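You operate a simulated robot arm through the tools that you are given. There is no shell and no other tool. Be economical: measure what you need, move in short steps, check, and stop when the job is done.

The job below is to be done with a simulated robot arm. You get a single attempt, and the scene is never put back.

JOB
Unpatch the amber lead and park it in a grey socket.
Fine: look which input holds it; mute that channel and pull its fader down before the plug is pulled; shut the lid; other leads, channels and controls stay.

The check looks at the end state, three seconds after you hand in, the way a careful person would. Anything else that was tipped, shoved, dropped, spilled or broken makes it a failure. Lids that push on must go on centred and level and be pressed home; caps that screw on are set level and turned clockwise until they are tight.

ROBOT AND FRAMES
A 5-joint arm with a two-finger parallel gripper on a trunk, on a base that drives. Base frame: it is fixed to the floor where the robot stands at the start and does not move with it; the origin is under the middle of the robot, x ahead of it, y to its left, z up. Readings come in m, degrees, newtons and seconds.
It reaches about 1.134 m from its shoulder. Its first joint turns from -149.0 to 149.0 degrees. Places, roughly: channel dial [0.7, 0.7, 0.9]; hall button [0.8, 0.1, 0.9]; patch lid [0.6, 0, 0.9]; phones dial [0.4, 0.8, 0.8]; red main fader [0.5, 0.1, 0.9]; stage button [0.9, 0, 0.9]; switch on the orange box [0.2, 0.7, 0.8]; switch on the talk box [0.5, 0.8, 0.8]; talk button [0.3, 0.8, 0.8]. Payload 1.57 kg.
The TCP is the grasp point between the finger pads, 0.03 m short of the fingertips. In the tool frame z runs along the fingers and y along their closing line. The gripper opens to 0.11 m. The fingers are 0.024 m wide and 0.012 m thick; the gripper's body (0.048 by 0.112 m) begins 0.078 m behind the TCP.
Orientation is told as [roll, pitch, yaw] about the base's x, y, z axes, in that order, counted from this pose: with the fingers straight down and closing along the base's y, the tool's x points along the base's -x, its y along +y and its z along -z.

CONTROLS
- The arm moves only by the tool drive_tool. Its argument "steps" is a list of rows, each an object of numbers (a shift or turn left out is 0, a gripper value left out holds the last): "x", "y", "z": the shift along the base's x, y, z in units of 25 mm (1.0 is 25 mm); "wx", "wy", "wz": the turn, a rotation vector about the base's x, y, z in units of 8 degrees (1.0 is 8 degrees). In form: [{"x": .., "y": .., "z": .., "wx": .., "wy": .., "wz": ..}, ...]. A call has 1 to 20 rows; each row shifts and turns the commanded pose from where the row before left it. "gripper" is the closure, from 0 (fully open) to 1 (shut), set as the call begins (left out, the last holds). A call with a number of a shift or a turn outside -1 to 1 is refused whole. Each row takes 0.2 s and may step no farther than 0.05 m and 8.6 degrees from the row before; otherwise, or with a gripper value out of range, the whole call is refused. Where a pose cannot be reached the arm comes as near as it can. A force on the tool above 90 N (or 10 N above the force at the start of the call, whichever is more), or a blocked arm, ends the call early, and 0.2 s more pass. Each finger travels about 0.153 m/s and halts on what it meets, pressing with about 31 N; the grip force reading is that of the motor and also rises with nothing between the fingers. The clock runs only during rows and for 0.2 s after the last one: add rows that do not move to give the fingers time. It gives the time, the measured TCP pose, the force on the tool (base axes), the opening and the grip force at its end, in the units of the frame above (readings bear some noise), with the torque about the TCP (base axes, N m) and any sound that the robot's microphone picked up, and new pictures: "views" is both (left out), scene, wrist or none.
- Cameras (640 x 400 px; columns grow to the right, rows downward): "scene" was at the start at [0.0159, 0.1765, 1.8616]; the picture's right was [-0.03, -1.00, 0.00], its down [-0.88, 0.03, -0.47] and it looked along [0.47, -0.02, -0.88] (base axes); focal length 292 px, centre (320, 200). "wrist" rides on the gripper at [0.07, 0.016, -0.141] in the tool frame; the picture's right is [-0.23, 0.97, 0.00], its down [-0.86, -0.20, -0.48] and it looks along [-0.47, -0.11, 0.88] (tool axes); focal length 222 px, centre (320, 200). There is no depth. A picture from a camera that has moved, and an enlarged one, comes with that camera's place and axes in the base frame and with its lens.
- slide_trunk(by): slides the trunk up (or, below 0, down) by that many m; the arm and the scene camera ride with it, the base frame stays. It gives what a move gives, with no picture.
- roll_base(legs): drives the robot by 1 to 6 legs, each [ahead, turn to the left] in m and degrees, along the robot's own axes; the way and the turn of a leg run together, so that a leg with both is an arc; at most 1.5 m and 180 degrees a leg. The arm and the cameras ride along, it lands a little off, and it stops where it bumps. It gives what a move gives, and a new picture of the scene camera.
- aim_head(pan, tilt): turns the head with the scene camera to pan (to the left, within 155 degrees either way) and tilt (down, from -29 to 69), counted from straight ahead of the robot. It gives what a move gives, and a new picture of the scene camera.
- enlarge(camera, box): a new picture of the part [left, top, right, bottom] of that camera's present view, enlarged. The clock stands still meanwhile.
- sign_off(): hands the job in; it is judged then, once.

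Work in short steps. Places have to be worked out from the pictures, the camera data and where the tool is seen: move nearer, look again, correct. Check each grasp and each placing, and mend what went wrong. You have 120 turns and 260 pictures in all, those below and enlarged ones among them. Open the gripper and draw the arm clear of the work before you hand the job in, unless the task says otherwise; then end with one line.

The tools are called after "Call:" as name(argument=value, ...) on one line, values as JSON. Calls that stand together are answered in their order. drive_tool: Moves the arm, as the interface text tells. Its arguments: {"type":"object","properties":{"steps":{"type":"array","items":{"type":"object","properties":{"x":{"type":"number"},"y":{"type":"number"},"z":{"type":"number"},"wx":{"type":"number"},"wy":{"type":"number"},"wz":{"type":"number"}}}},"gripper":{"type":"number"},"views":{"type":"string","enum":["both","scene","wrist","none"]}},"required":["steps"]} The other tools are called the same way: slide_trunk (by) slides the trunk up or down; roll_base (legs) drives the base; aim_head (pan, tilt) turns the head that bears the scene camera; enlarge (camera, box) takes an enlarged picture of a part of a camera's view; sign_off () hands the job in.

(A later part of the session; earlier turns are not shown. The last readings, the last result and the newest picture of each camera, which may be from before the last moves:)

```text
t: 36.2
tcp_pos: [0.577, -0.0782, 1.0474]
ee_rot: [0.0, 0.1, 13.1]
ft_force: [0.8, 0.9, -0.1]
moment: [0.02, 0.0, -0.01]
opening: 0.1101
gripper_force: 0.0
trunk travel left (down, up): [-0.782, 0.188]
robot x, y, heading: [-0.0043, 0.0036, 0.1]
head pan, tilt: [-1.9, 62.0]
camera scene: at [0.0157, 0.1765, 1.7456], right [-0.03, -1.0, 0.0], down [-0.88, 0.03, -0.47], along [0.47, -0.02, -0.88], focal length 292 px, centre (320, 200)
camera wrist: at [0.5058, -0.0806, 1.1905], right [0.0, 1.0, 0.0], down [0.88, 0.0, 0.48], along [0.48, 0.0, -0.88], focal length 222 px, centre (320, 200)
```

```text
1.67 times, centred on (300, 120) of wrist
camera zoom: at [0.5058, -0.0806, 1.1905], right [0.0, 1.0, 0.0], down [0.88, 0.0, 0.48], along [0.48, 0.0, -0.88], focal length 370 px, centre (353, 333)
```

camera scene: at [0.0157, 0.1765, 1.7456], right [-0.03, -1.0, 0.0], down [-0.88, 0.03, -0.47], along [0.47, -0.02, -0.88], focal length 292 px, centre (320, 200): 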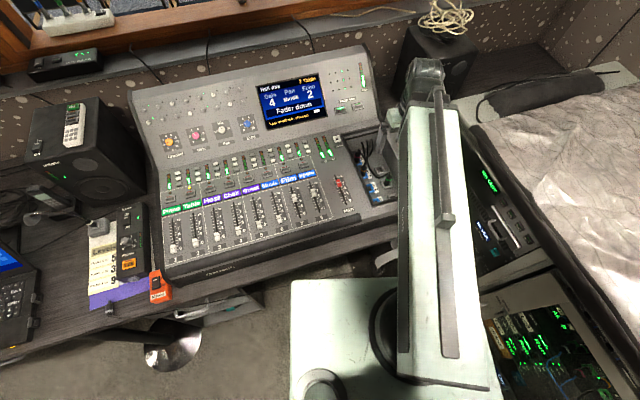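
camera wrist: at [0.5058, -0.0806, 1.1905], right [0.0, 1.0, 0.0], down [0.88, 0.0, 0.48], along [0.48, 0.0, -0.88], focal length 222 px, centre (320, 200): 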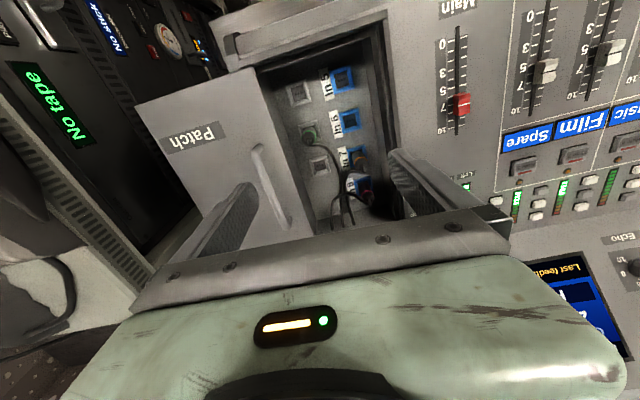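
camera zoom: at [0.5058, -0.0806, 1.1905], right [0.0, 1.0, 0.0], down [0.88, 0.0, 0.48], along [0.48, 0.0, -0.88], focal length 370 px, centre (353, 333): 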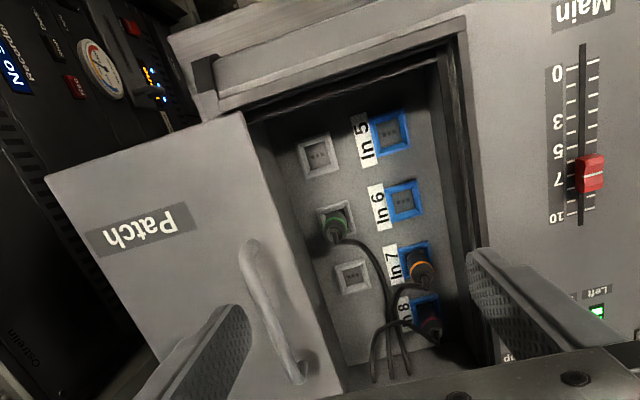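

In 7 holds an orange-ringed plug, In 8 another; grey sockets hold one green plug and at least two empties. I move for a clearer close look.

Call:
drive_tool(steps=[{"x": 1, "y": 0.7}, {"x": 1, "y": 0.7}, {"x": 1}], views="none")

Call:
enlarge(camera="wrist", box=[170, 0, 410, 200])

Call:
enlarge(camera="scene", box=[330, 90, 430, 220])

```text
t: 37.0
tcp_pos: [0.6529, -0.0422, 1.0488]
ee_rot: [-0.1, 0.0, 13.1]
ft_force: [-0.1, -0.8, 0.6]
moment: [0.01, -0.05, 0.0]
opening: 0.1101
gripper_force: 0.0
trunk travel left (down, up): [-0.782, 0.188]
robot x, y, heading: [-0.0016, 0.0099, 0.2]
head pan, tilt: [-1.9, 62.0]
```

```text
2.00 times, centred on (290, 100) of wrist
camera zoom: at [0.5814, -0.0432, 1.1904], right [0.0, 1.0, 0.0], down [0.88, 0.0, 0.48], along [0.48, 0.0, -0.88], focal length 444 px, centre (380, 400)
```

zoom: 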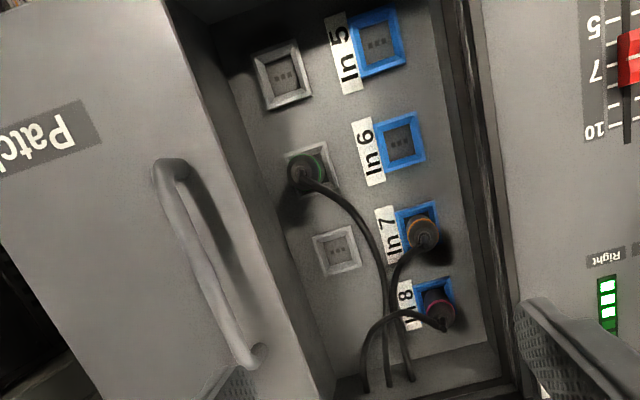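

```text
3.08 times, centred on (380, 155) of scene
camera zoom: at [0.016, 0.1766, 1.7456], right [-0.03, -1.0, 0.0], down [-0.88, 0.03, -0.47], along [0.47, -0.02, -0.88], focal length 900 px, centre (135, 338)
```

zoom: 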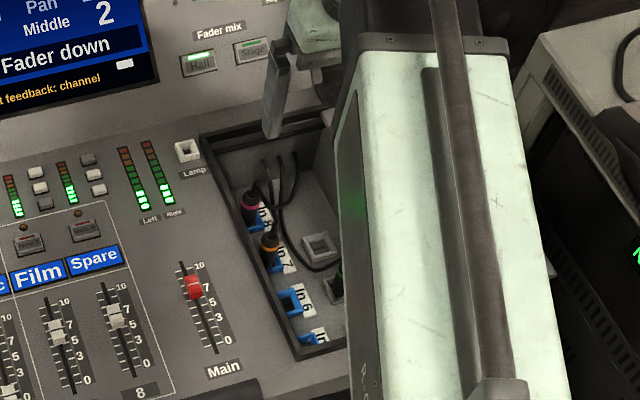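

Amber lead is in In 7 (channel 7 "Film"); plug top ≈ (0.639,-0.008,0.82). Now I move over channel 7 to examine its fader and mute button.

Call:
drive_tool(steps=[{"x": -0.4, "y": 1}, {"x": -0.4, "y": 1}, {"x": -0.4, "y": 1}, {"x": -0.4, "y": 1}, {"x": -0.4, "y": 1}, {"x": -0.4, "y": 1}, {"y": 1}], gripper=1, views="none")

Call:
enlarge(camera="wrist", box=[160, 0, 480, 240])

Call:
enlarge(camera="scene", box=[260, 120, 380, 240])

```text
t: 38.6
tcp_pos: [0.5935, 0.1313, 1.0479]
ee_rot: [0.0, -0.1, 13.1]
ft_force: [0.2, 0.0, 0.8]
moment: [0.03, -0.03, 0.03]
opening: 0.0002
gripper_force: 21.2
trunk travel left (down, up): [-0.782, 0.188]
robot x, y, heading: [-0.0015, 0.0069, 0.1]
head pan, tilt: [-1.9, 62.0]
```

```text
1.67 times, centred on (320, 120) of wrist
camera zoom: at [0.5218, 0.1301, 1.1904], right [0.0, 1.0, 0.0], down [0.88, 0.0, 0.48], along [0.48, 0.0, -0.88], focal length 370 px, centre (320, 333)
```

zoom: 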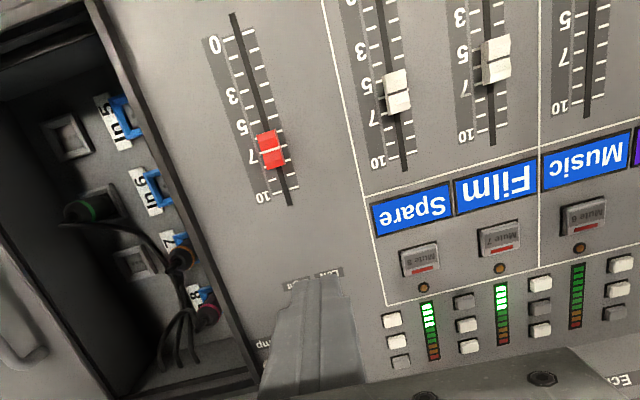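

```text
3.33 times, centred on (320, 180) of scene
camera zoom: at [0.0158, 0.1766, 1.7456], right [-0.03, -1.0, 0.0], down [-0.88, 0.03, -0.47], along [0.47, -0.02, -0.88], focal length 975 px, centre (320, 267)
```

zoom: 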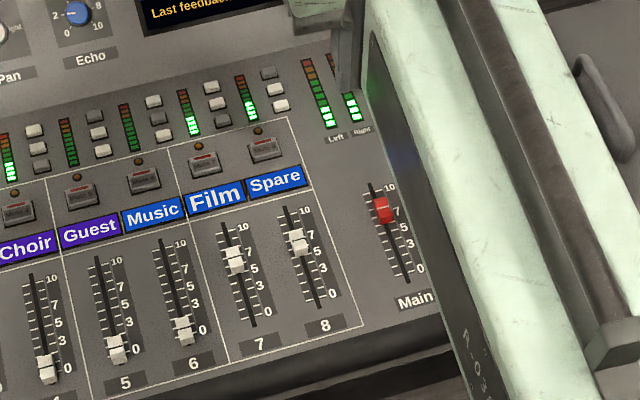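

Mute 7 ≈ (0.598,0.276,0.89); fader 7 cap ≈ (0.481,0.246,0.89), zero end ≈ x 0.42. I go above Mute 7 with closed fingers.

Call:
drive_tool(steps=[{"y": 1}, {"y": 1}, {"y": 1}, {"y": 1}, {"y": 1}, {"y": 0.8, "x": 0.17}], views="none")

Call:
slide_trunk(by=-0.1)

Call:
enlarge(camera="wrist", box=[200, 0, 440, 240])

Call:
enlarge(camera="scene", box=[240, 100, 360, 240])

```text
t: 40.0
tcp_pos: [0.5976, 0.2779, 1.0499]
ee_rot: [0.0, -0.1, 13.1]
ft_force: [-0.3, 0.2, -0.4]
moment: [0.0, -0.01, 0.03]
opening: 0.0004
gripper_force: 21.4
trunk travel left (down, up): [-0.782, 0.188]
robot x, y, heading: [-0.0013, 0.0052, 0.0]
head pan, tilt: [-1.9, 62.0]
```

```text
t: 41.3
tcp_pos: [0.5983, 0.2779, 0.9489]
ee_rot: [-0.1, 0.1, 13.0]
ft_force: [-0.5, 0.2, 0.7]
moment: [-0.01, 0.01, -0.02]
opening: 0.0
gripper_force: 21.3
trunk travel left (down, up): [-0.682, 0.288]
robot x, y, heading: [-0.003, 0.0083, 0.0]
head pan, tilt: [-1.9, 62.0]
```

```text
1.67 times, centred on (320, 120) of wrist
camera zoom: at [0.5264, 0.276, 1.0905], right [0.0, 1.0, 0.0], down [0.88, 0.0, 0.48], along [0.48, 0.0, -0.88], focal length 370 px, centre (320, 333)
```

zoom: 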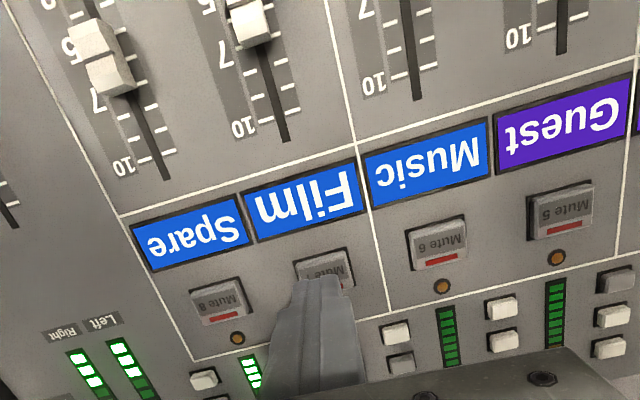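

```text
2.86 times, centred on (300, 170) of scene
camera zoom: at [0.0157, 0.1765, 1.6456], right [-0.03, -1.0, 0.0], down [-0.88, 0.03, -0.47], along [0.47, -0.02, -0.88], focal length 836 px, centre (377, 286)
```

zoom: 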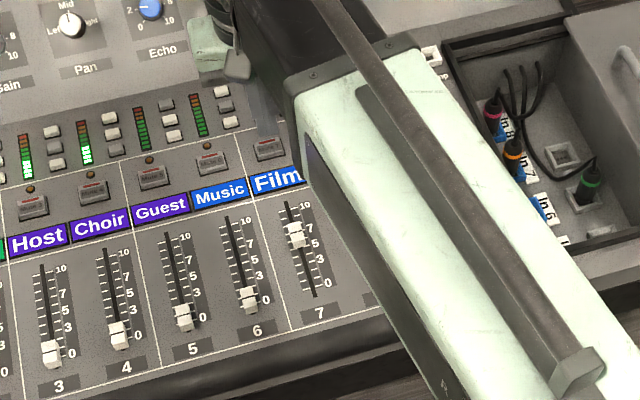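

Fingertips are above Mute 7. I nudge 2.5 mm left and lower in small steps watching force.

Call:
drive_tool(steps=[{"y": 0.1}], views="none")

Call:
slide_trunk(by=-0.02)

Call:
slide_trunk(by=-0.006)

Call:
enlarge(camera="wrist", box=[200, 0, 440, 240])

```text
t: 41.7
tcp_pos: [0.5976, 0.2801, 0.9479]
ee_rot: [0.0, 0.0, 13.1]
ft_force: [0.1, 0.1, 0.9]
moment: [-0.02, -0.01, -0.01]
opening: 0.0
gripper_force: 21.6
trunk travel left (down, up): [-0.682, 0.288]
robot x, y, heading: [-0.0044, 0.0094, -0.2]
head pan, tilt: [-1.9, 62.0]
```

```text
t: 42.4
tcp_pos: [0.5983, 0.2813, 0.9299]
ee_rot: [0.0, 0.0, 13.1]
ft_force: [-0.4, 0.7, -0.2]
moment: [-0.01, 0.0, 0.0]
opening: 0.0
gripper_force: 21.3
trunk travel left (down, up): [-0.662, 0.308]
robot x, y, heading: [-0.0001, 0.0073, 0.1]
head pan, tilt: [-1.9, 62.0]
```

```text
t: 42.9
tcp_pos: [0.5977, 0.2799, 0.9209]
ee_rot: [0.0, -0.1, 13.0]
ft_force: [0.3, -0.5, -0.2]
moment: [-0.02, 0.03, -0.01]
opening: 0.0
gripper_force: 20.9
trunk travel left (down, up): [-0.656, 0.314]
robot x, y, heading: [-0.002, 0.0097, -0.0]
head pan, tilt: [-1.9, 62.0]
```

```text
1.67 times, centred on (320, 120) of wrist
camera zoom: at [0.5263, 0.2789, 1.0644], right [0.0, 1.0, 0.0], down [0.88, 0.0, 0.48], along [0.48, 0.0, -0.88], focal length 370 px, centre (320, 333)
```

zoom: 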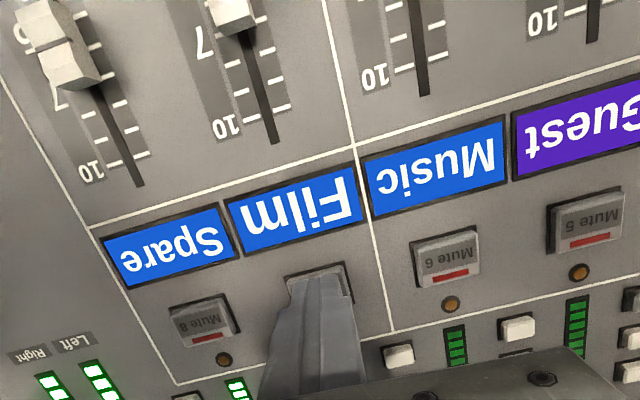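

Call:
slide_trunk(by=-0.004)

Call:
slide_trunk(by=-0.004)

Call:
enlarge(camera="wrist", box=[200, 0, 440, 240])

```text
t: 43.5
tcp_pos: [0.5971, 0.281, 0.9183]
ee_rot: [0.0, 0.0, 13.0]
ft_force: [0.6, 0.0, -0.3]
moment: [0.0, 0.0, 0.0]
opening: 0.0
gripper_force: 21.4
trunk travel left (down, up): [-0.652, 0.318]
robot x, y, heading: [-0.0007, 0.0093, -0.1]
head pan, tilt: [-1.9, 62.0]
```

```text
t: 44.0
tcp_pos: [0.5972, 0.2799, 0.9141]
ee_rot: [0.0, 0.0, 13.1]
ft_force: [1.2, 0.8, 4.4]
moment: [0.0, -0.03, 0.0]
opening: 0.0
gripper_force: 21.4
trunk travel left (down, up): [-0.648, 0.322]
robot x, y, heading: [-0.0047, 0.0062, -0.1]
head pan, tilt: [-1.9, 62.0]
heard: click
```

```text
1.67 times, centred on (320, 120) of wrist
camera zoom: at [0.5262, 0.2788, 1.0565], right [0.0, 1.0, 0.0], down [0.88, 0.0, 0.48], along [0.48, 0.0, -0.88], focal length 370 px, centre (320, 333)
```

zoom: 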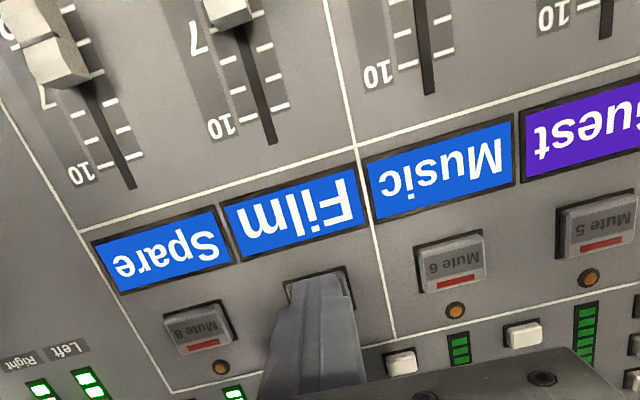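

A click was heard. I raise and look at the mute lamp.

Call:
slide_trunk(by=0.06)

Call:
drive_tool(steps=[{"x": 1}, {"x": 1}, {"x": 0.6}], views="scene")

Call:
enlarge(camera="wrist", box=[160, 0, 480, 200])

Call:
enlarge(camera="scene", box=[130, 90, 350, 240])

```text
t: 45.0
tcp_pos: [0.598, 0.2807, 0.976]
ee_rot: [0.0, 0.0, 13.1]
ft_force: [0.0, -0.6, -0.3]
moment: [0.02, 0.0, 0.02]
opening: 0.0
gripper_force: 21.4
trunk travel left (down, up): [-0.708, 0.262]
robot x, y, heading: [0.0009, 0.0104, -0.2]
head pan, tilt: [-1.9, 62.0]
```

```text
t: 45.8
tcp_pos: [0.6628, 0.279, 0.9737]
ee_rot: [0.0, 0.0, 13.2]
ft_force: [-0.3, -1.5, 0.0]
moment: [-0.03, -0.03, 0.01]
opening: 0.0
gripper_force: 21.9
trunk travel left (down, up): [-0.708, 0.262]
robot x, y, heading: [-0.0008, 0.0073, 0.0]
head pan, tilt: [-1.9, 62.0]
camera scene: at [0.0158, 0.1765, 1.6716], right [-0.03, -1.0, 0.0], down [-0.88, 0.03, -0.47], along [0.47, -0.02, -0.88], focal length 292 px, centre (320, 200)
```

scene: 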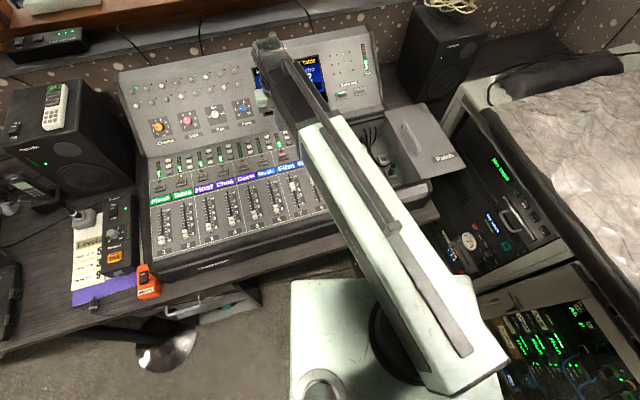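

```text
2.00 times, centred on (320, 100) of wrist
camera zoom: at [0.5909, 0.2786, 1.1164], right [0.0, 1.0, 0.0], down [0.88, 0.0, 0.48], along [0.48, 0.0, -0.88], focal length 444 px, centre (320, 400)
```

zoom: 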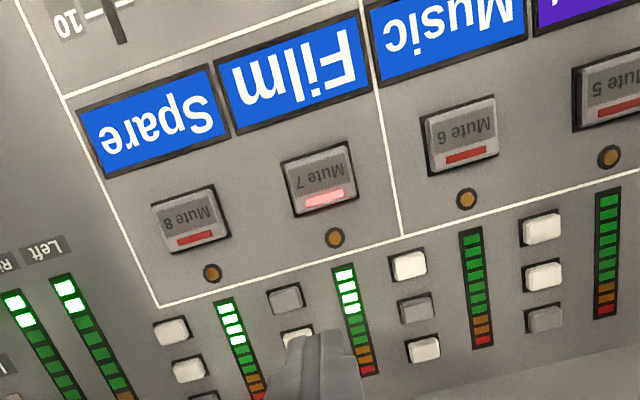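

```text
2.67 times, centred on (240, 165) of scene
camera zoom: at [0.0158, 0.1765, 1.6716], right [-0.03, -1.0, 0.0], down [-0.88, 0.03, -0.47], along [0.47, -0.02, -0.88], focal length 780 px, centre (533, 293)
```

zoom: 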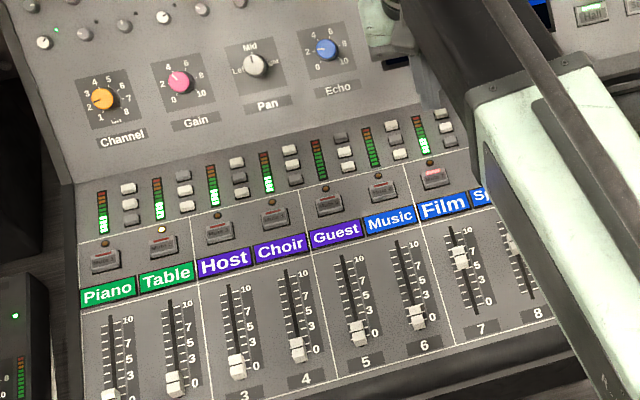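

Mute 7 is lit. Now go to just behind (up-track of) fader 7's cap.

Call:
drive_tool(steps=[{"x": -1, "y": -0.17}, {"x": -1, "y": -0.17}, {"x": -1, "y": -0.17}, {"x": -1, "y": -0.17}, {"x": -1, "y": -0.17}, {"x": -0.9, "y": -0.15}], views="none")

Call:
enlarge(camera="wrist", box=[160, 0, 480, 240])

Call:
enlarge(camera="scene", box=[250, 120, 350, 260])

```text
t: 47.2
tcp_pos: [0.5138, 0.2566, 0.9745]
ee_rot: [0.1, 0.0, 13.1]
ft_force: [-0.4, 0.7, 0.3]
moment: [0.0, -0.01, 0.03]
opening: 0.0
gripper_force: 20.9
trunk travel left (down, up): [-0.708, 0.262]
robot x, y, heading: [-0.0069, 0.0097, 0.0]
head pan, tilt: [-1.9, 62.0]
```

```text
1.67 times, centred on (320, 120) of wrist
camera zoom: at [0.4433, 0.2554, 1.1165], right [0.0, 1.0, 0.0], down [0.88, 0.0, 0.48], along [0.48, 0.0, -0.88], focal length 370 px, centre (320, 333)
```

zoom: 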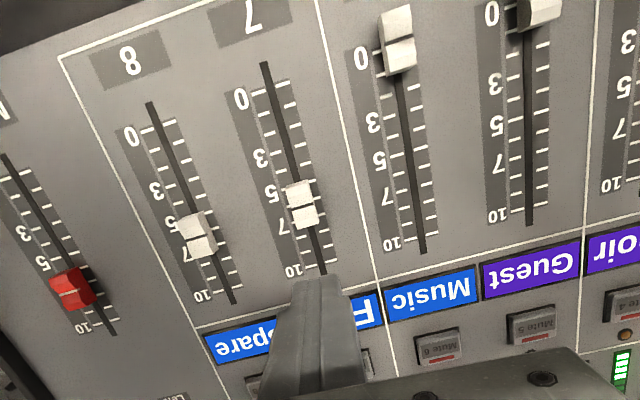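

```text
2.86 times, centred on (300, 190) of scene
camera zoom: at [0.0156, 0.1764, 1.6716], right [-0.03, -1.0, 0.0], down [-0.88, 0.03, -0.47], along [0.47, -0.01, -0.88], focal length 836 px, centre (377, 229)
```

zoom: 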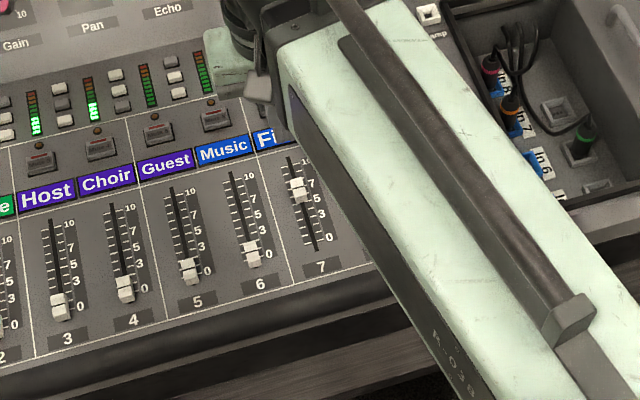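

Tip is ~9 mm behind the cap and in line. Lower to tip z≈0.884.

Call:
slide_trunk(by=-0.05)

Call:
slide_trunk(by=-0.01)

Call:
enlarge(camera="wrist", box=[220, 60, 420, 240])

```text
t: 48.1
tcp_pos: [0.5146, 0.2577, 0.9246]
ee_rot: [0.0, 0.0, 13.1]
ft_force: [1.1, 0.7, -0.3]
moment: [0.01, 0.01, 0.03]
opening: 0.0001
gripper_force: 21.2
trunk travel left (down, up): [-0.658, 0.312]
robot x, y, heading: [-0.0008, 0.0088, -0.2]
head pan, tilt: [-1.9, 62.0]
```

```text
t: 48.7
tcp_pos: [0.5149, 0.2578, 0.9154]
ee_rot: [0.1, 0.0, 13.1]
ft_force: [0.1, -0.1, 0.0]
moment: [-0.02, 0.0, 0.04]
opening: 0.0001
gripper_force: 21.2
trunk travel left (down, up): [-0.648, 0.322]
robot x, y, heading: [-0.0028, 0.0069, -0.2]
head pan, tilt: [-1.9, 62.0]
```

```text
2.22 times, centred on (320, 150) of wrist
camera zoom: at [0.4437, 0.2555, 1.0564], right [0.0, 1.0, 0.0], down [0.88, 0.0, 0.48], along [0.48, 0.0, -0.88], focal length 494 px, centre (320, 311)
```

zoom: 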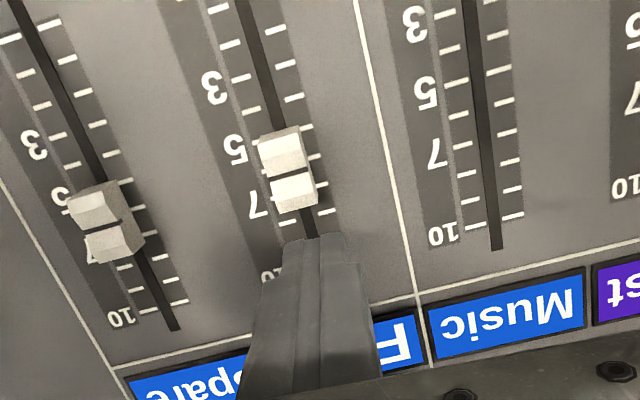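

Call:
drive_tool(steps=[{"y": -0.14}], views="none")

Call:
slide_trunk(by=-0.007)

Call:
drive_tool(steps=[{"x": -0.25, "y": -0.065}, {"x": -0.25, "y": -0.065}, {"x": -0.25, "y": -0.065}], views="none")

Call:
enlarge(camera="wrist", box=[220, 60, 420, 240])

```text
t: 49.1
tcp_pos: [0.5141, 0.2541, 0.9141]
ee_rot: [0.0, -0.1, 13.1]
ft_force: [-0.5, -0.2, -0.6]
moment: [-0.03, 0.03, -0.01]
opening: 0.0
gripper_force: 20.8
trunk travel left (down, up): [-0.648, 0.322]
robot x, y, heading: [-0.0024, 0.0079, 0.0]
head pan, tilt: [-1.9, 62.0]
```

```text
t: 49.6
tcp_pos: [0.5147, 0.2531, 0.9093]
ee_rot: [0.0, -0.3, 13.1]
ft_force: [19.0, 8.3, 68.5]
moment: [0.08, 0.2, 0.09]
opening: 0.0001
gripper_force: 21.0
trunk travel left (down, up): [-0.641, 0.329]
robot x, y, heading: [-0.0025, 0.0095, 0.3]
head pan, tilt: [-1.9, 62.0]
```

```text
t: 50.0
tcp_pos: [0.5145, 0.2526, 0.9098]
ee_rot: [0.1, -0.8, 13.1]
ft_force: [8.4, 3.4, 78.0]
moment: [-0.15, 0.61, 0.07]
opening: 0.0
gripper_force: 21.1
trunk travel left (down, up): [-0.641, 0.329]
robot x, y, heading: [-0.0025, 0.012, -0.1]
head pan, tilt: [-1.9, 62.0]
stopped in row 1: the force on the tool passed its limit at 97 N (the readings are from after the stop); the commanded pose is now the measured one
```

```text
2.22 times, centred on (320, 150) of wrist
camera zoom: at [0.4413, 0.2515, 1.0511], right [0.0, 1.0, 0.0], down [0.87, 0.0, 0.49], along [0.49, 0.0, -0.87], focal length 494 px, centre (320, 311)
```

zoom: 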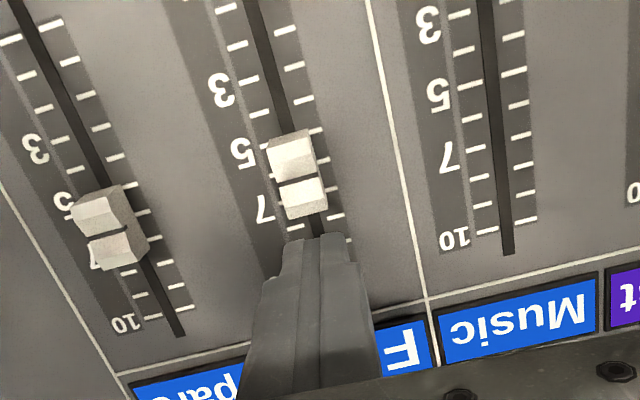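

Touched the panel (tip z≈0.88). Raise 6 mm and push along the track.

Call:
slide_trunk(by=0.007)

Call:
drive_tool(steps=[{"x": -0.25, "y": -0.065, "wy": 0.1}, {"x": -0.25, "y": -0.065}, {"x": -0.25, "y": -0.065}], views="none")

Call:
enlarge(camera="wrist", box=[220, 60, 420, 240])

```text
t: 50.5
tcp_pos: [0.5161, 0.2552, 0.9129]
ee_rot: [0.1, -0.4, 13.1]
ft_force: [0.0, 0.9, 0.6]
moment: [0.0, 0.02, 0.0]
opening: 0.0002
gripper_force: 21.3
trunk travel left (down, up): [-0.648, 0.322]
robot x, y, heading: [-0.0005, 0.0075, -0.1]
head pan, tilt: [-1.9, 62.0]
```

```text
t: 51.4
tcp_pos: [0.5108, 0.253, 0.914]
ee_rot: [0.3, 0.3, 13.1]
ft_force: [0.5, -0.6, -0.7]
moment: [0.01, 0.01, 0.0]
opening: 0.0003
gripper_force: 21.3
out of reach, approached as far as the arm can: row 2, 3
trunk travel left (down, up): [-0.648, 0.322]
robot x, y, heading: [-0.0052, 0.0054, -0.1]
head pan, tilt: [-1.9, 62.0]
```

```text
2.22 times, centred on (320, 150) of wrist
camera zoom: at [0.4401, 0.2511, 1.057], right [0.0, 1.0, 0.0], down [0.88, 0.0, 0.47], along [0.47, 0.0, -0.88], focal length 494 px, centre (320, 311)
```

zoom: 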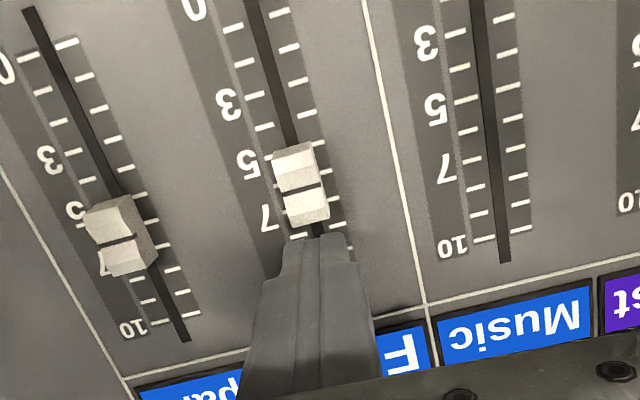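

The arm can't retract further toward the base. I raise it and back the robot up 0.2 m.

Call:
slide_trunk(by=0.1)

Call:
roll_base(legs=[[-0.2, 0]])

```text
t: 52.7
tcp_pos: [0.5109, 0.2529, 1.0153]
ee_rot: [0.2, 0.3, 13.1]
ft_force: [-0.4, -0.4, -0.1]
moment: [0.01, -0.01, -0.01]
opening: 0.0
gripper_force: 21.5
trunk travel left (down, up): [-0.748, 0.222]
robot x, y, heading: [-0.004, 0.0116, 0.2]
head pan, tilt: [-1.9, 62.0]
```

```text
t: 54.3
tcp_pos: [0.3056, 0.2514, 1.0143]
ee_rot: [0.3, 0.4, 12.9]
ft_force: [0.0, 0.1, 0.3]
moment: [0.01, 0.01, -0.02]
opening: 0.0
gripper_force: 21.2
trunk travel left (down, up): [-0.748, 0.222]
robot x, y, heading: [-0.2083, 0.0088, -0.2]
head pan, tilt: [-1.9, 62.0]
camera scene: at [-0.1887, 0.1764, 1.7116], right [-0.03, -1.0, 0.0], down [-0.88, 0.03, -0.47], along [0.47, -0.02, -0.88], focal length 292 px, centre (320, 200)
```

scene: 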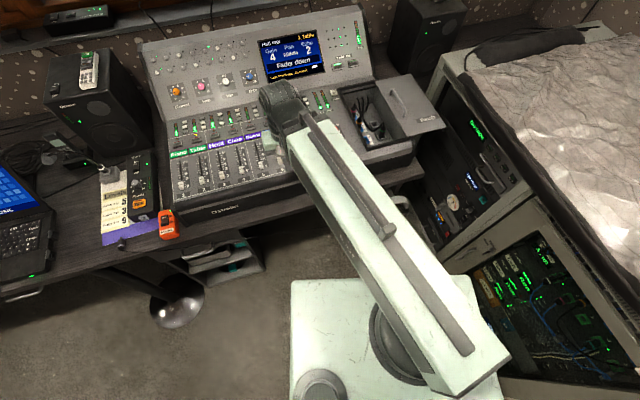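

Call:
drive_tool(steps=[{"x": 1}, {"x": 1}, {"x": 1}, {"x": 1}, {"x": 1}, {"x": 1}, {"x": 1}, {"x": 1}, {"x": 0.45, "y": 0.15}], views="none")

Call:
slide_trunk(by=-0.08)

Call:
enlarge(camera="wrist", box=[220, 60, 420, 240])

```text
t: 56.3
tcp_pos: [0.5177, 0.2575, 1.0143]
ee_rot: [0.3, 0.4, 12.9]
ft_force: [0.2, 0.2, 0.3]
moment: [-0.02, 0.03, 0.02]
opening: 0.0
gripper_force: 21.0
trunk travel left (down, up): [-0.748, 0.222]
robot x, y, heading: [-0.2047, 0.0061, -0.1]
head pan, tilt: [-1.9, 62.0]
```

```text
t: 57.5
tcp_pos: [0.5168, 0.2565, 0.9351]
ee_rot: [0.1, 0.4, 12.9]
ft_force: [0.1, 0.7, -0.6]
moment: [-0.01, 0.0, 0.0]
opening: 0.0001
gripper_force: 21.2
trunk travel left (down, up): [-0.668, 0.302]
robot x, y, heading: [-0.2051, 0.0079, -0.3]
head pan, tilt: [-1.9, 62.0]
```

```text
2.22 times, centred on (320, 150) of wrist
camera zoom: at [0.4467, 0.2551, 1.077], right [0.0, 1.0, 0.0], down [0.88, 0.0, 0.47], along [0.47, 0.0, -0.88], focal length 494 px, centre (320, 311)
```

zoom: 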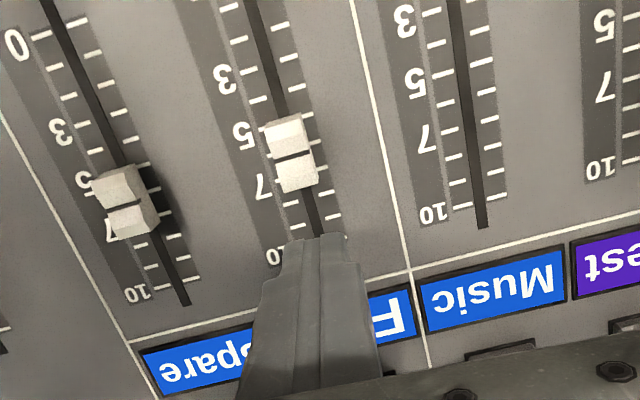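

Call:
drive_tool(steps=[{"y": -0.08}], views="none")

Call:
slide_trunk(by=-0.021)

Call:
drive_tool(steps=[{"x": -0.3, "y": -0.08}, {"x": -0.3, "y": -0.08}, {"x": -0.3, "y": -0.08}, {"x": -0.3, "y": -0.08}], views="none")

Call:
enlarge(camera="wrist", box=[220, 60, 420, 240])

```text
t: 57.9
tcp_pos: [0.5167, 0.254, 0.9349]
ee_rot: [0.2, 0.4, 12.9]
ft_force: [-0.3, 0.3, -0.2]
moment: [-0.02, 0.01, 0.03]
opening: 0.0001
gripper_force: 21.2
trunk travel left (down, up): [-0.668, 0.302]
robot x, y, heading: [-0.2098, 0.0083, -0.2]
head pan, tilt: [-1.9, 62.0]
```

```text
t: 58.5
tcp_pos: [0.5154, 0.2541, 0.9129]
ee_rot: [0.2, 0.3, 12.9]
ft_force: [0.8, 0.0, -0.4]
moment: [-0.03, -0.02, -0.04]
opening: 0.0
gripper_force: 21.2
trunk travel left (down, up): [-0.647, 0.323]
robot x, y, heading: [-0.2047, 0.0105, -0.3]
head pan, tilt: [-1.9, 62.0]
```

```text
t: 59.5
tcp_pos: [0.4873, 0.2471, 0.914]
ee_rot: [0.2, 0.3, 12.9]
ft_force: [-0.4, 0.0, 0.0]
moment: [-0.02, 0.01, -0.01]
opening: 0.0
gripper_force: 21.4
trunk travel left (down, up): [-0.647, 0.323]
robot x, y, heading: [-0.2113, 0.0065, -0.1]
head pan, tilt: [-1.9, 62.0]
```

```text
2.22 times, centred on (320, 150) of wrist
camera zoom: at [0.4166, 0.2451, 1.056], right [0.0, 1.0, 0.0], down [0.88, 0.0, 0.47], along [0.47, 0.0, -0.88], focal length 494 px, centre (320, 311)
```

zoom: 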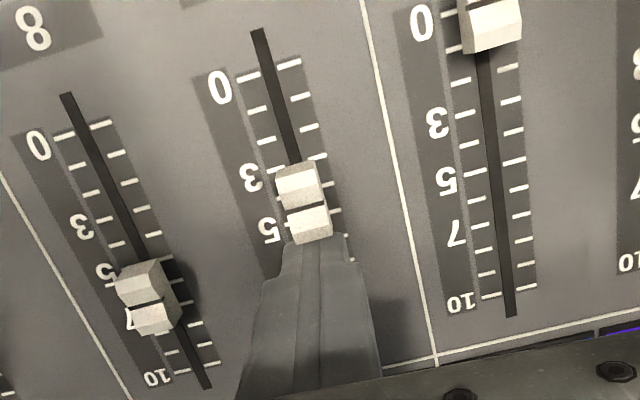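

The cap is moving. Continue toward zero.

Call:
drive_tool(steps=[{"x": -0.25, "y": -0.067}, {"x": -0.25, "y": -0.067}, {"x": -0.25, "y": -0.067}, {"x": -0.25, "y": -0.067}, {"x": -0.25, "y": -0.067}, {"x": -0.2, "y": -0.054}], views="none")

Call:
enlarge(camera="wrist", box=[200, 0, 440, 240])

```text
t: 60.9
tcp_pos: [0.4504, 0.2366, 0.914]
ee_rot: [0.2, 0.3, 12.8]
ft_force: [0.1, 0.2, 0.2]
moment: [-0.02, 0.01, 0.05]
opening: 0.0
gripper_force: 21.3
trunk travel left (down, up): [-0.647, 0.323]
robot x, y, heading: [-0.2044, 0.0099, -0.2]
head pan, tilt: [-1.9, 62.0]
```

```text
1.67 times, centred on (320, 120) of wrist
camera zoom: at [0.3797, 0.235, 1.056], right [0.0, 1.0, 0.0], down [0.88, 0.0, 0.47], along [0.47, 0.0, -0.88], focal length 370 px, centre (320, 333)
```

zoom: 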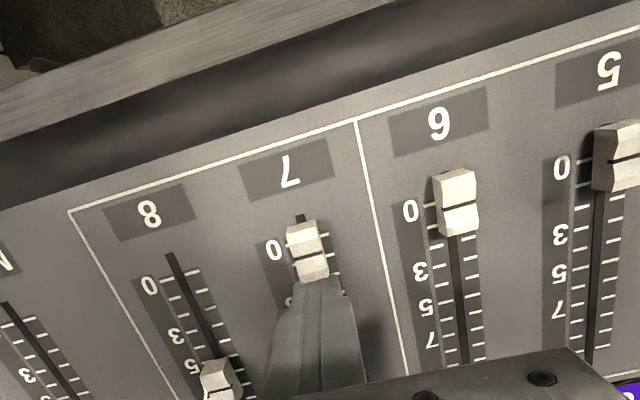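

About 8 mm remain; push gently until the end stop.

Call:
drive_tool(steps=[{"x": -0.15, "y": -0.04}, {"x": -0.1, "y": -0.027}, {"x": -0.08, "y": -0.021}], views="none")

Call:
enlarge(camera="wrist", box=[200, 0, 440, 240])

```text
t: 61.7
tcp_pos: [0.4444, 0.2345, 0.9125]
ee_rot: [0.2, 0.3, 12.9]
ft_force: [22.7, 8.6, 9.1]
moment: [0.16, -0.43, 0.04]
opening: 0.0002
gripper_force: 21.6
trunk travel left (down, up): [-0.647, 0.323]
robot x, y, heading: [-0.2061, 0.0094, 0.2]
head pan, tilt: [-1.9, 62.0]
```

```text
1.67 times, centred on (320, 120) of wrist
camera zoom: at [0.3748, 0.2334, 1.0551], right [0.0, 1.0, 0.0], down [0.88, 0.0, 0.47], along [0.47, 0.0, -0.88], focal length 370 px, centre (320, 333)
```

zoom: 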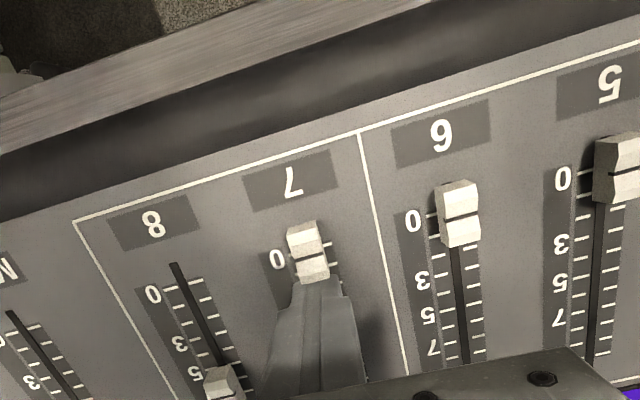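

Fader is at its stop (22 N). Back off, raise, and verify.

Call:
drive_tool(steps=[{"x": 0.4, "y": 0.1}], views="none")

Call:
slide_trunk(by=0.12)

Call:
drive_tool(steps=[{"x": 1, "y": -0.8}, {"x": 1, "y": -0.8}, {"x": 1, "y": -0.8}, {"x": 1, "y": -1}, {"x": 1, "y": -1}, {"x": 1, "y": -1}, {"y": -1}, {"y": -1}, {"y": -1}, {"y": -1}], gripper=0.5, views="both")

Call:
enlarge(camera="scene", box=[140, 30, 460, 230])

```text
t: 62.1
tcp_pos: [0.4529, 0.2387, 0.9126]
ee_rot: [0.2, 0.6, 13.0]
ft_force: [0.5, 0.7, 0.0]
moment: [-0.04, 0.02, -0.02]
opening: 0.0001
gripper_force: 21.1
trunk travel left (down, up): [-0.647, 0.323]
robot x, y, heading: [-0.2111, 0.0095, 0.0]
head pan, tilt: [-1.9, 62.0]
```

```text
t: 63.6
tcp_pos: [0.4521, 0.237, 1.0338]
ee_rot: [0.2, 0.4, 12.9]
ft_force: [0.0, 0.3, 0.1]
moment: [-0.03, 0.03, -0.01]
opening: 0.0
gripper_force: 21.2
trunk travel left (down, up): [-0.767, 0.203]
robot x, y, heading: [-0.2024, 0.008, -0.2]
head pan, tilt: [-1.9, 62.0]
```

```text
t: 65.8
tcp_pos: [0.6022, 0.0019, 1.033]
ee_rot: [0.2, 0.4, 13.1]
ft_force: [-0.1, 0.6, 0.6]
moment: [0.0, -0.01, -0.01]
opening: 0.055
gripper_force: 0.1
trunk travel left (down, up): [-0.767, 0.203]
robot x, y, heading: [-0.2067, 0.0083, -0.1]
head pan, tilt: [-1.9, 62.0]
camera scene: at [-0.1885, 0.1763, 1.7306], right [-0.03, -1.0, 0.0], down [-0.88, 0.03, -0.47], along [0.47, -0.02, -0.88], focal length 292 px, centre (320, 200)
camera wrist: at [0.532, 0.0011, 1.176], right [0.0, 1.0, 0.0], down [0.88, 0.0, 0.47], along [0.47, 0.0, -0.88], focal length 222 px, centre (320, 200)
```

scene: 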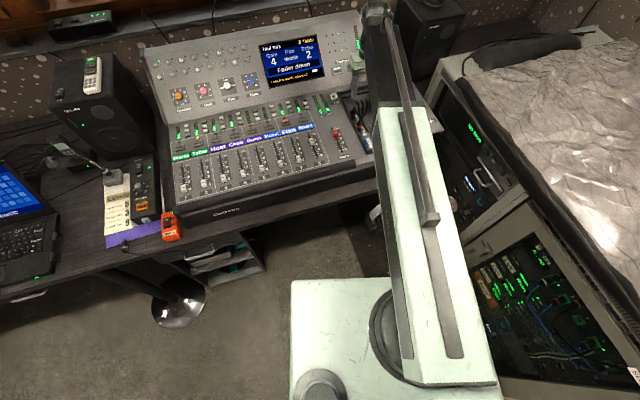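
wrist: 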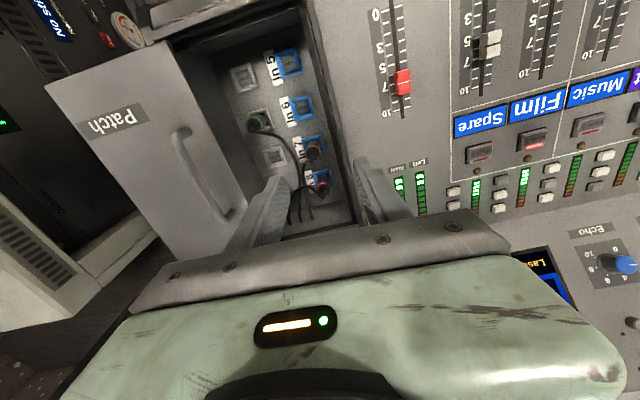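

```text
2.00 times, centred on (300, 130) of scene
camera zoom: at [-0.1885, 0.1763, 1.7306], right [-0.03, -1.0, 0.0], down [-0.88, 0.03, -0.47], along [0.47, -0.02, -0.88], focal length 585 px, centre (360, 340)
```

zoom: 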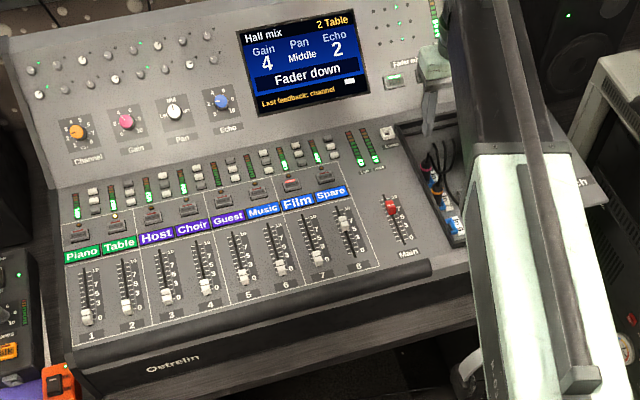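

Mute lit and fader 7 is down in line with the others. Now over the In 7 plug (~(0.639,-0.008)).

Call:
drive_tool(steps=[{"x": 0.75, "y": -0.2}, {"x": 0.7, "y": -0.2}], gripper=0.55, views="none")

Call:
slide_trunk(by=-0.06)

Call:
enlarge(camera="wrist", box=[200, 20, 420, 240])

Call:
enlarge(camera="scene", box=[320, 60, 420, 180])

```text
t: 66.4
tcp_pos: [0.6404, -0.0091, 1.0338]
ee_rot: [0.1, 0.4, 12.9]
ft_force: [0.3, 0.3, 0.8]
moment: [0.01, 0.02, -0.03]
opening: 0.0497
gripper_force: 0.1
trunk travel left (down, up): [-0.767, 0.203]
robot x, y, heading: [-0.2096, 0.0073, -0.0]
head pan, tilt: [-1.9, 62.0]
```

```text
t: 67.4
tcp_pos: [0.6385, -0.0087, 0.9732]
ee_rot: [0.2, 0.4, 12.8]
ft_force: [-0.1, -1.2, 0.3]
moment: [0.0, 0.01, -0.02]
opening: 0.0493
gripper_force: 0.0
trunk travel left (down, up): [-0.707, 0.263]
robot x, y, heading: [-0.2096, 0.0081, -0.2]
head pan, tilt: [-1.9, 62.0]
```

```text
1.82 times, centred on (310, 130) of wrist
camera zoom: at [0.5694, -0.0088, 1.116], right [0.0, 1.0, 0.0], down [0.88, 0.0, 0.47], along [0.47, 0.0, -0.88], focal length 404 px, centre (338, 327)
```

zoom: 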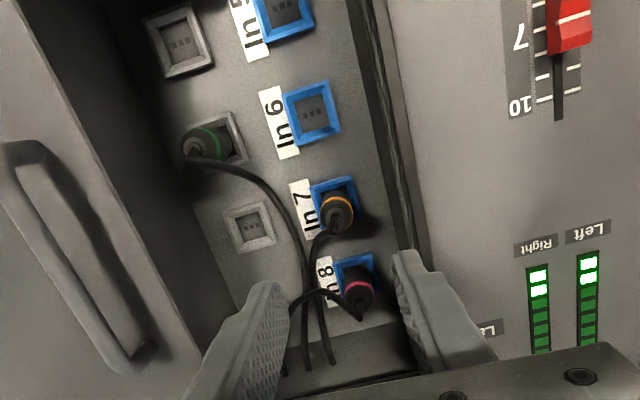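

```text
3.33 times, centred on (370, 120) of scene
camera zoom: at [-0.1886, 0.1764, 1.6705], right [-0.03, -1.0, 0.0], down [-0.88, 0.03, -0.47], along [0.47, -0.02, -0.88], focal length 975 px, centre (153, 467)
```

zoom: 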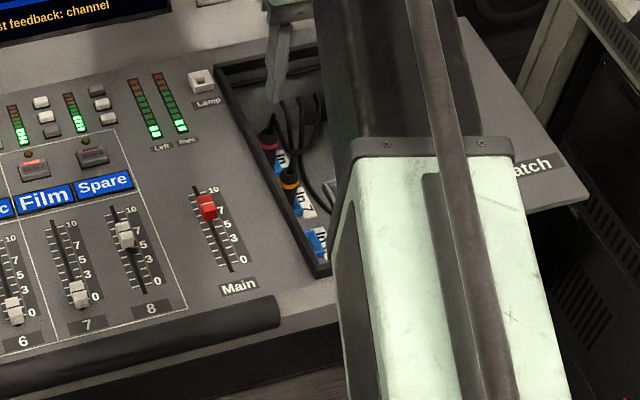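

Plug top ≈ (0.635,-0.008,0.84), bay floor ≈ 0.77. To clear cables, In 8 and the lid edge, I rotate the gripper −60° and look again.

Call:
drive_tool(steps=[{"wz": -1}, {"wz": -1}, {"wz": -1}, {"wz": -1}, {"wz": -1}, {"wz": -1}, {"wz": -1}, {"wz": -0.5, "x": -0.1}], gripper=0.6, views="both")

Call:
enlarge(camera="wrist", box=[200, 20, 420, 240])

```text
t: 69.2
tcp_pos: [0.6368, -0.0086, 0.9742]
ee_rot: [0.1, 0.4, -47.2]
ft_force: [-0.9, 0.6, -0.5]
moment: [-0.02, 0.02, 0.03]
opening: 0.0439
gripper_force: 0.1
trunk travel left (down, up): [-0.707, 0.263]
robot x, y, heading: [-0.2069, 0.0105, 0.0]
head pan, tilt: [-1.9, 62.0]
camera scene: at [-0.1885, 0.1764, 1.6706], right [-0.03, -1.0, 0.0], down [-0.88, 0.03, -0.47], along [0.47, -0.02, -0.88], focal length 292 px, centre (320, 200)
camera wrist: at [0.602, 0.0517, 1.116], right [0.87, 0.5, 0.0], down [0.44, -0.77, 0.47], along [0.24, -0.41, -0.88], focal length 222 px, centre (320, 200)
```

scene: 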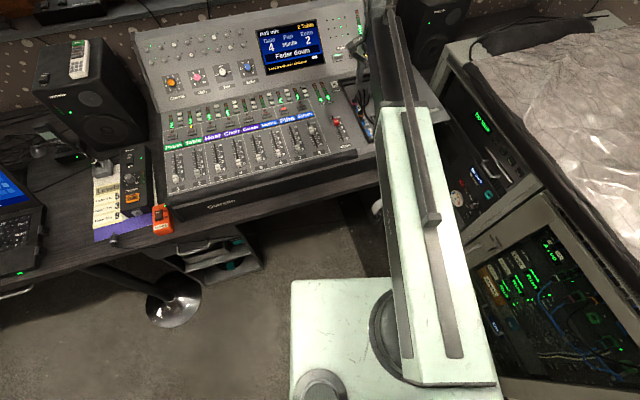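
wrist: 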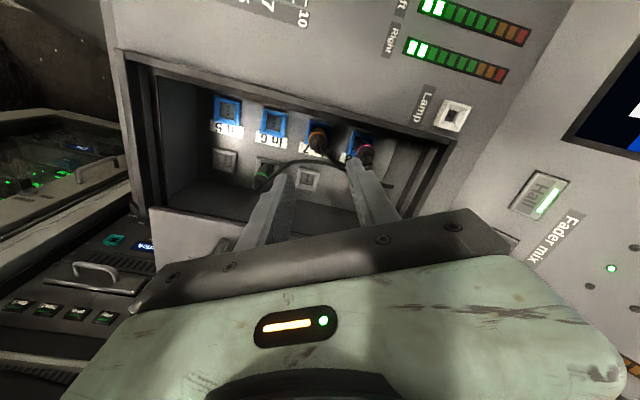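

```text
1.82 times, centred on (310, 130) of wrist
camera zoom: at [0.602, 0.0517, 1.116], right [0.87, 0.5, 0.0], down [0.44, -0.77, 0.47], along [0.24, -0.41, -0.88], focal length 404 px, centre (338, 327)
```

zoom: 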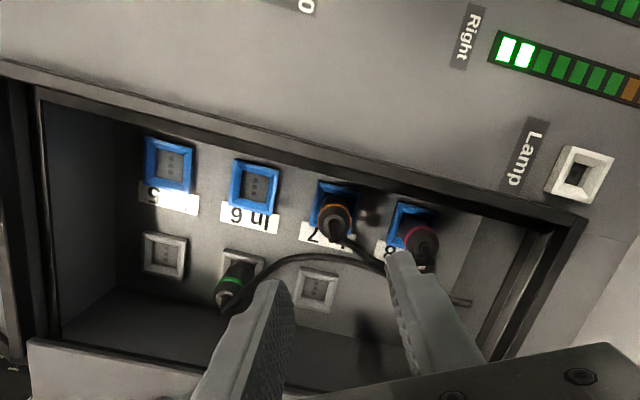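

Triangulated the amber ring at (0.636,-0.011,0.794), plug top ~0.855. I align and lower in two stages with a check.

Call:
drive_tool(steps=[{"wz": 0.8, "x": -0.03, "y": -0.1}], views="none")

Call:
slide_trunk(by=-0.08)

Call:
enlarge(camera="wrist", box=[200, 20, 420, 240])

```text
t: 69.6
tcp_pos: [0.6367, -0.0115, 0.9738]
ee_rot: [0.3, 0.4, -40.6]
ft_force: [0.4, 1.5, 0.2]
moment: [0.01, -0.01, -0.01]
opening: 0.0442
gripper_force: 0.2
trunk travel left (down, up): [-0.707, 0.263]
robot x, y, heading: [-0.2068, 0.0095, -0.2]
head pan, tilt: [-1.9, 62.0]
```

```text
t: 70.8
tcp_pos: [0.6357, -0.0111, 0.8938]
ee_rot: [0.2, 0.3, -40.7]
ft_force: [0.2, 0.5, -0.7]
moment: [0.03, 0.0, -0.02]
opening: 0.0443
gripper_force: 0.1
trunk travel left (down, up): [-0.627, 0.343]
robot x, y, heading: [-0.2058, 0.0113, -0.1]
head pan, tilt: [-1.9, 62.0]
```

```text
1.82 times, centred on (310, 130) of wrist
camera zoom: at [0.5944, 0.0447, 1.036], right [0.81, 0.59, 0.0], down [0.52, -0.71, 0.47], along [0.28, -0.38, -0.88], focal length 404 px, centre (338, 327)
```

zoom: 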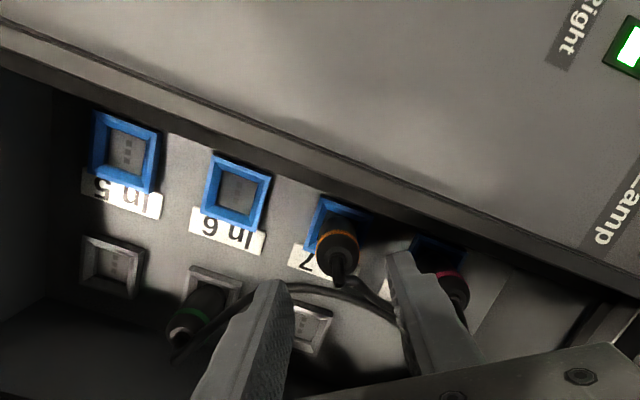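

Alignment confirmed. Lower further.

Call:
slide_trunk(by=-0.04)

Call:
enlarge(camera="wrist", box=[200, 40, 420, 240])

```text
t: 71.6
tcp_pos: [0.6359, -0.0103, 0.8535]
ee_rot: [0.2, 0.4, -40.7]
ft_force: [-0.5, 0.6, 0.3]
moment: [0.02, -0.02, 0.02]
opening: 0.0441
gripper_force: 0.0
trunk travel left (down, up): [-0.587, 0.383]
robot x, y, heading: [-0.2049, 0.012, -0.1]
head pan, tilt: [-1.9, 62.0]
```

```text
2.00 times, centred on (310, 140) of wrist
camera zoom: at [0.5944, 0.0447, 0.996], right [0.81, 0.59, 0.0], down [0.52, -0.71, 0.47], along [0.28, -0.38, -0.88], focal length 444 px, centre (340, 320)
```

zoom: 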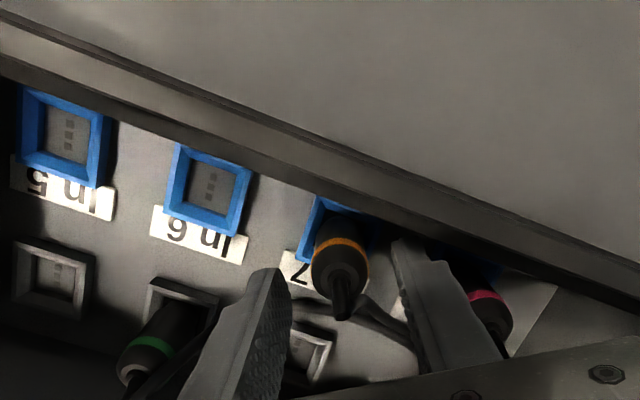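

Call:
slide_trunk(by=-0.022)

Call:
drive_tool(steps=[{}, {}, {}], gripper=1, views="none")

Call:
enlarge(camera="wrist", box=[200, 40, 420, 240])

```text
t: 72.3
tcp_pos: [0.636, -0.0112, 0.832]
ee_rot: [0.3, 0.4, -40.7]
ft_force: [0.1, 0.2, 0.7]
moment: [0.01, 0.01, -0.01]
opening: 0.0439
gripper_force: 0.1
trunk travel left (down, up): [-0.565, 0.405]
robot x, y, heading: [-0.2053, 0.0097, -0.2]
head pan, tilt: [-1.9, 62.0]
```

```text
t: 73.1
tcp_pos: [0.6365, -0.0094, 0.831]
ee_rot: [0.2, 0.3, -40.7]
ft_force: [4.6, 2.4, 4.8]
moment: [-0.42, 0.39, 0.15]
opening: 0.0275
gripper_force: 31.1
trunk travel left (down, up): [-0.565, 0.405]
robot x, y, heading: [-0.2087, 0.0121, -0.1]
head pan, tilt: [-1.9, 62.0]
```

```text
2.00 times, centred on (310, 140) of wrist
camera zoom: at [0.5946, 0.045, 0.9739], right [0.81, 0.59, 0.0], down [0.52, -0.71, 0.47], along [0.28, -0.38, -0.88], focal length 444 px, centre (340, 320)
```

zoom: 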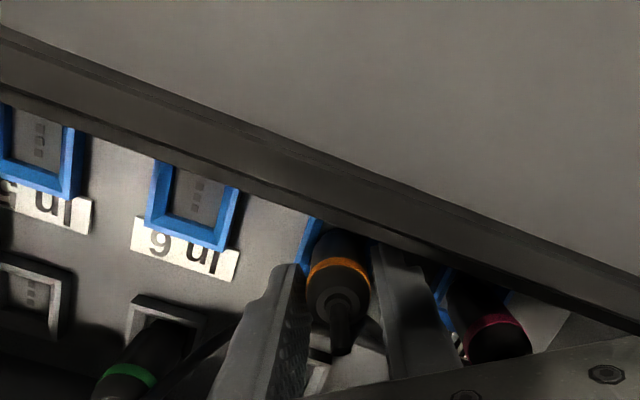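

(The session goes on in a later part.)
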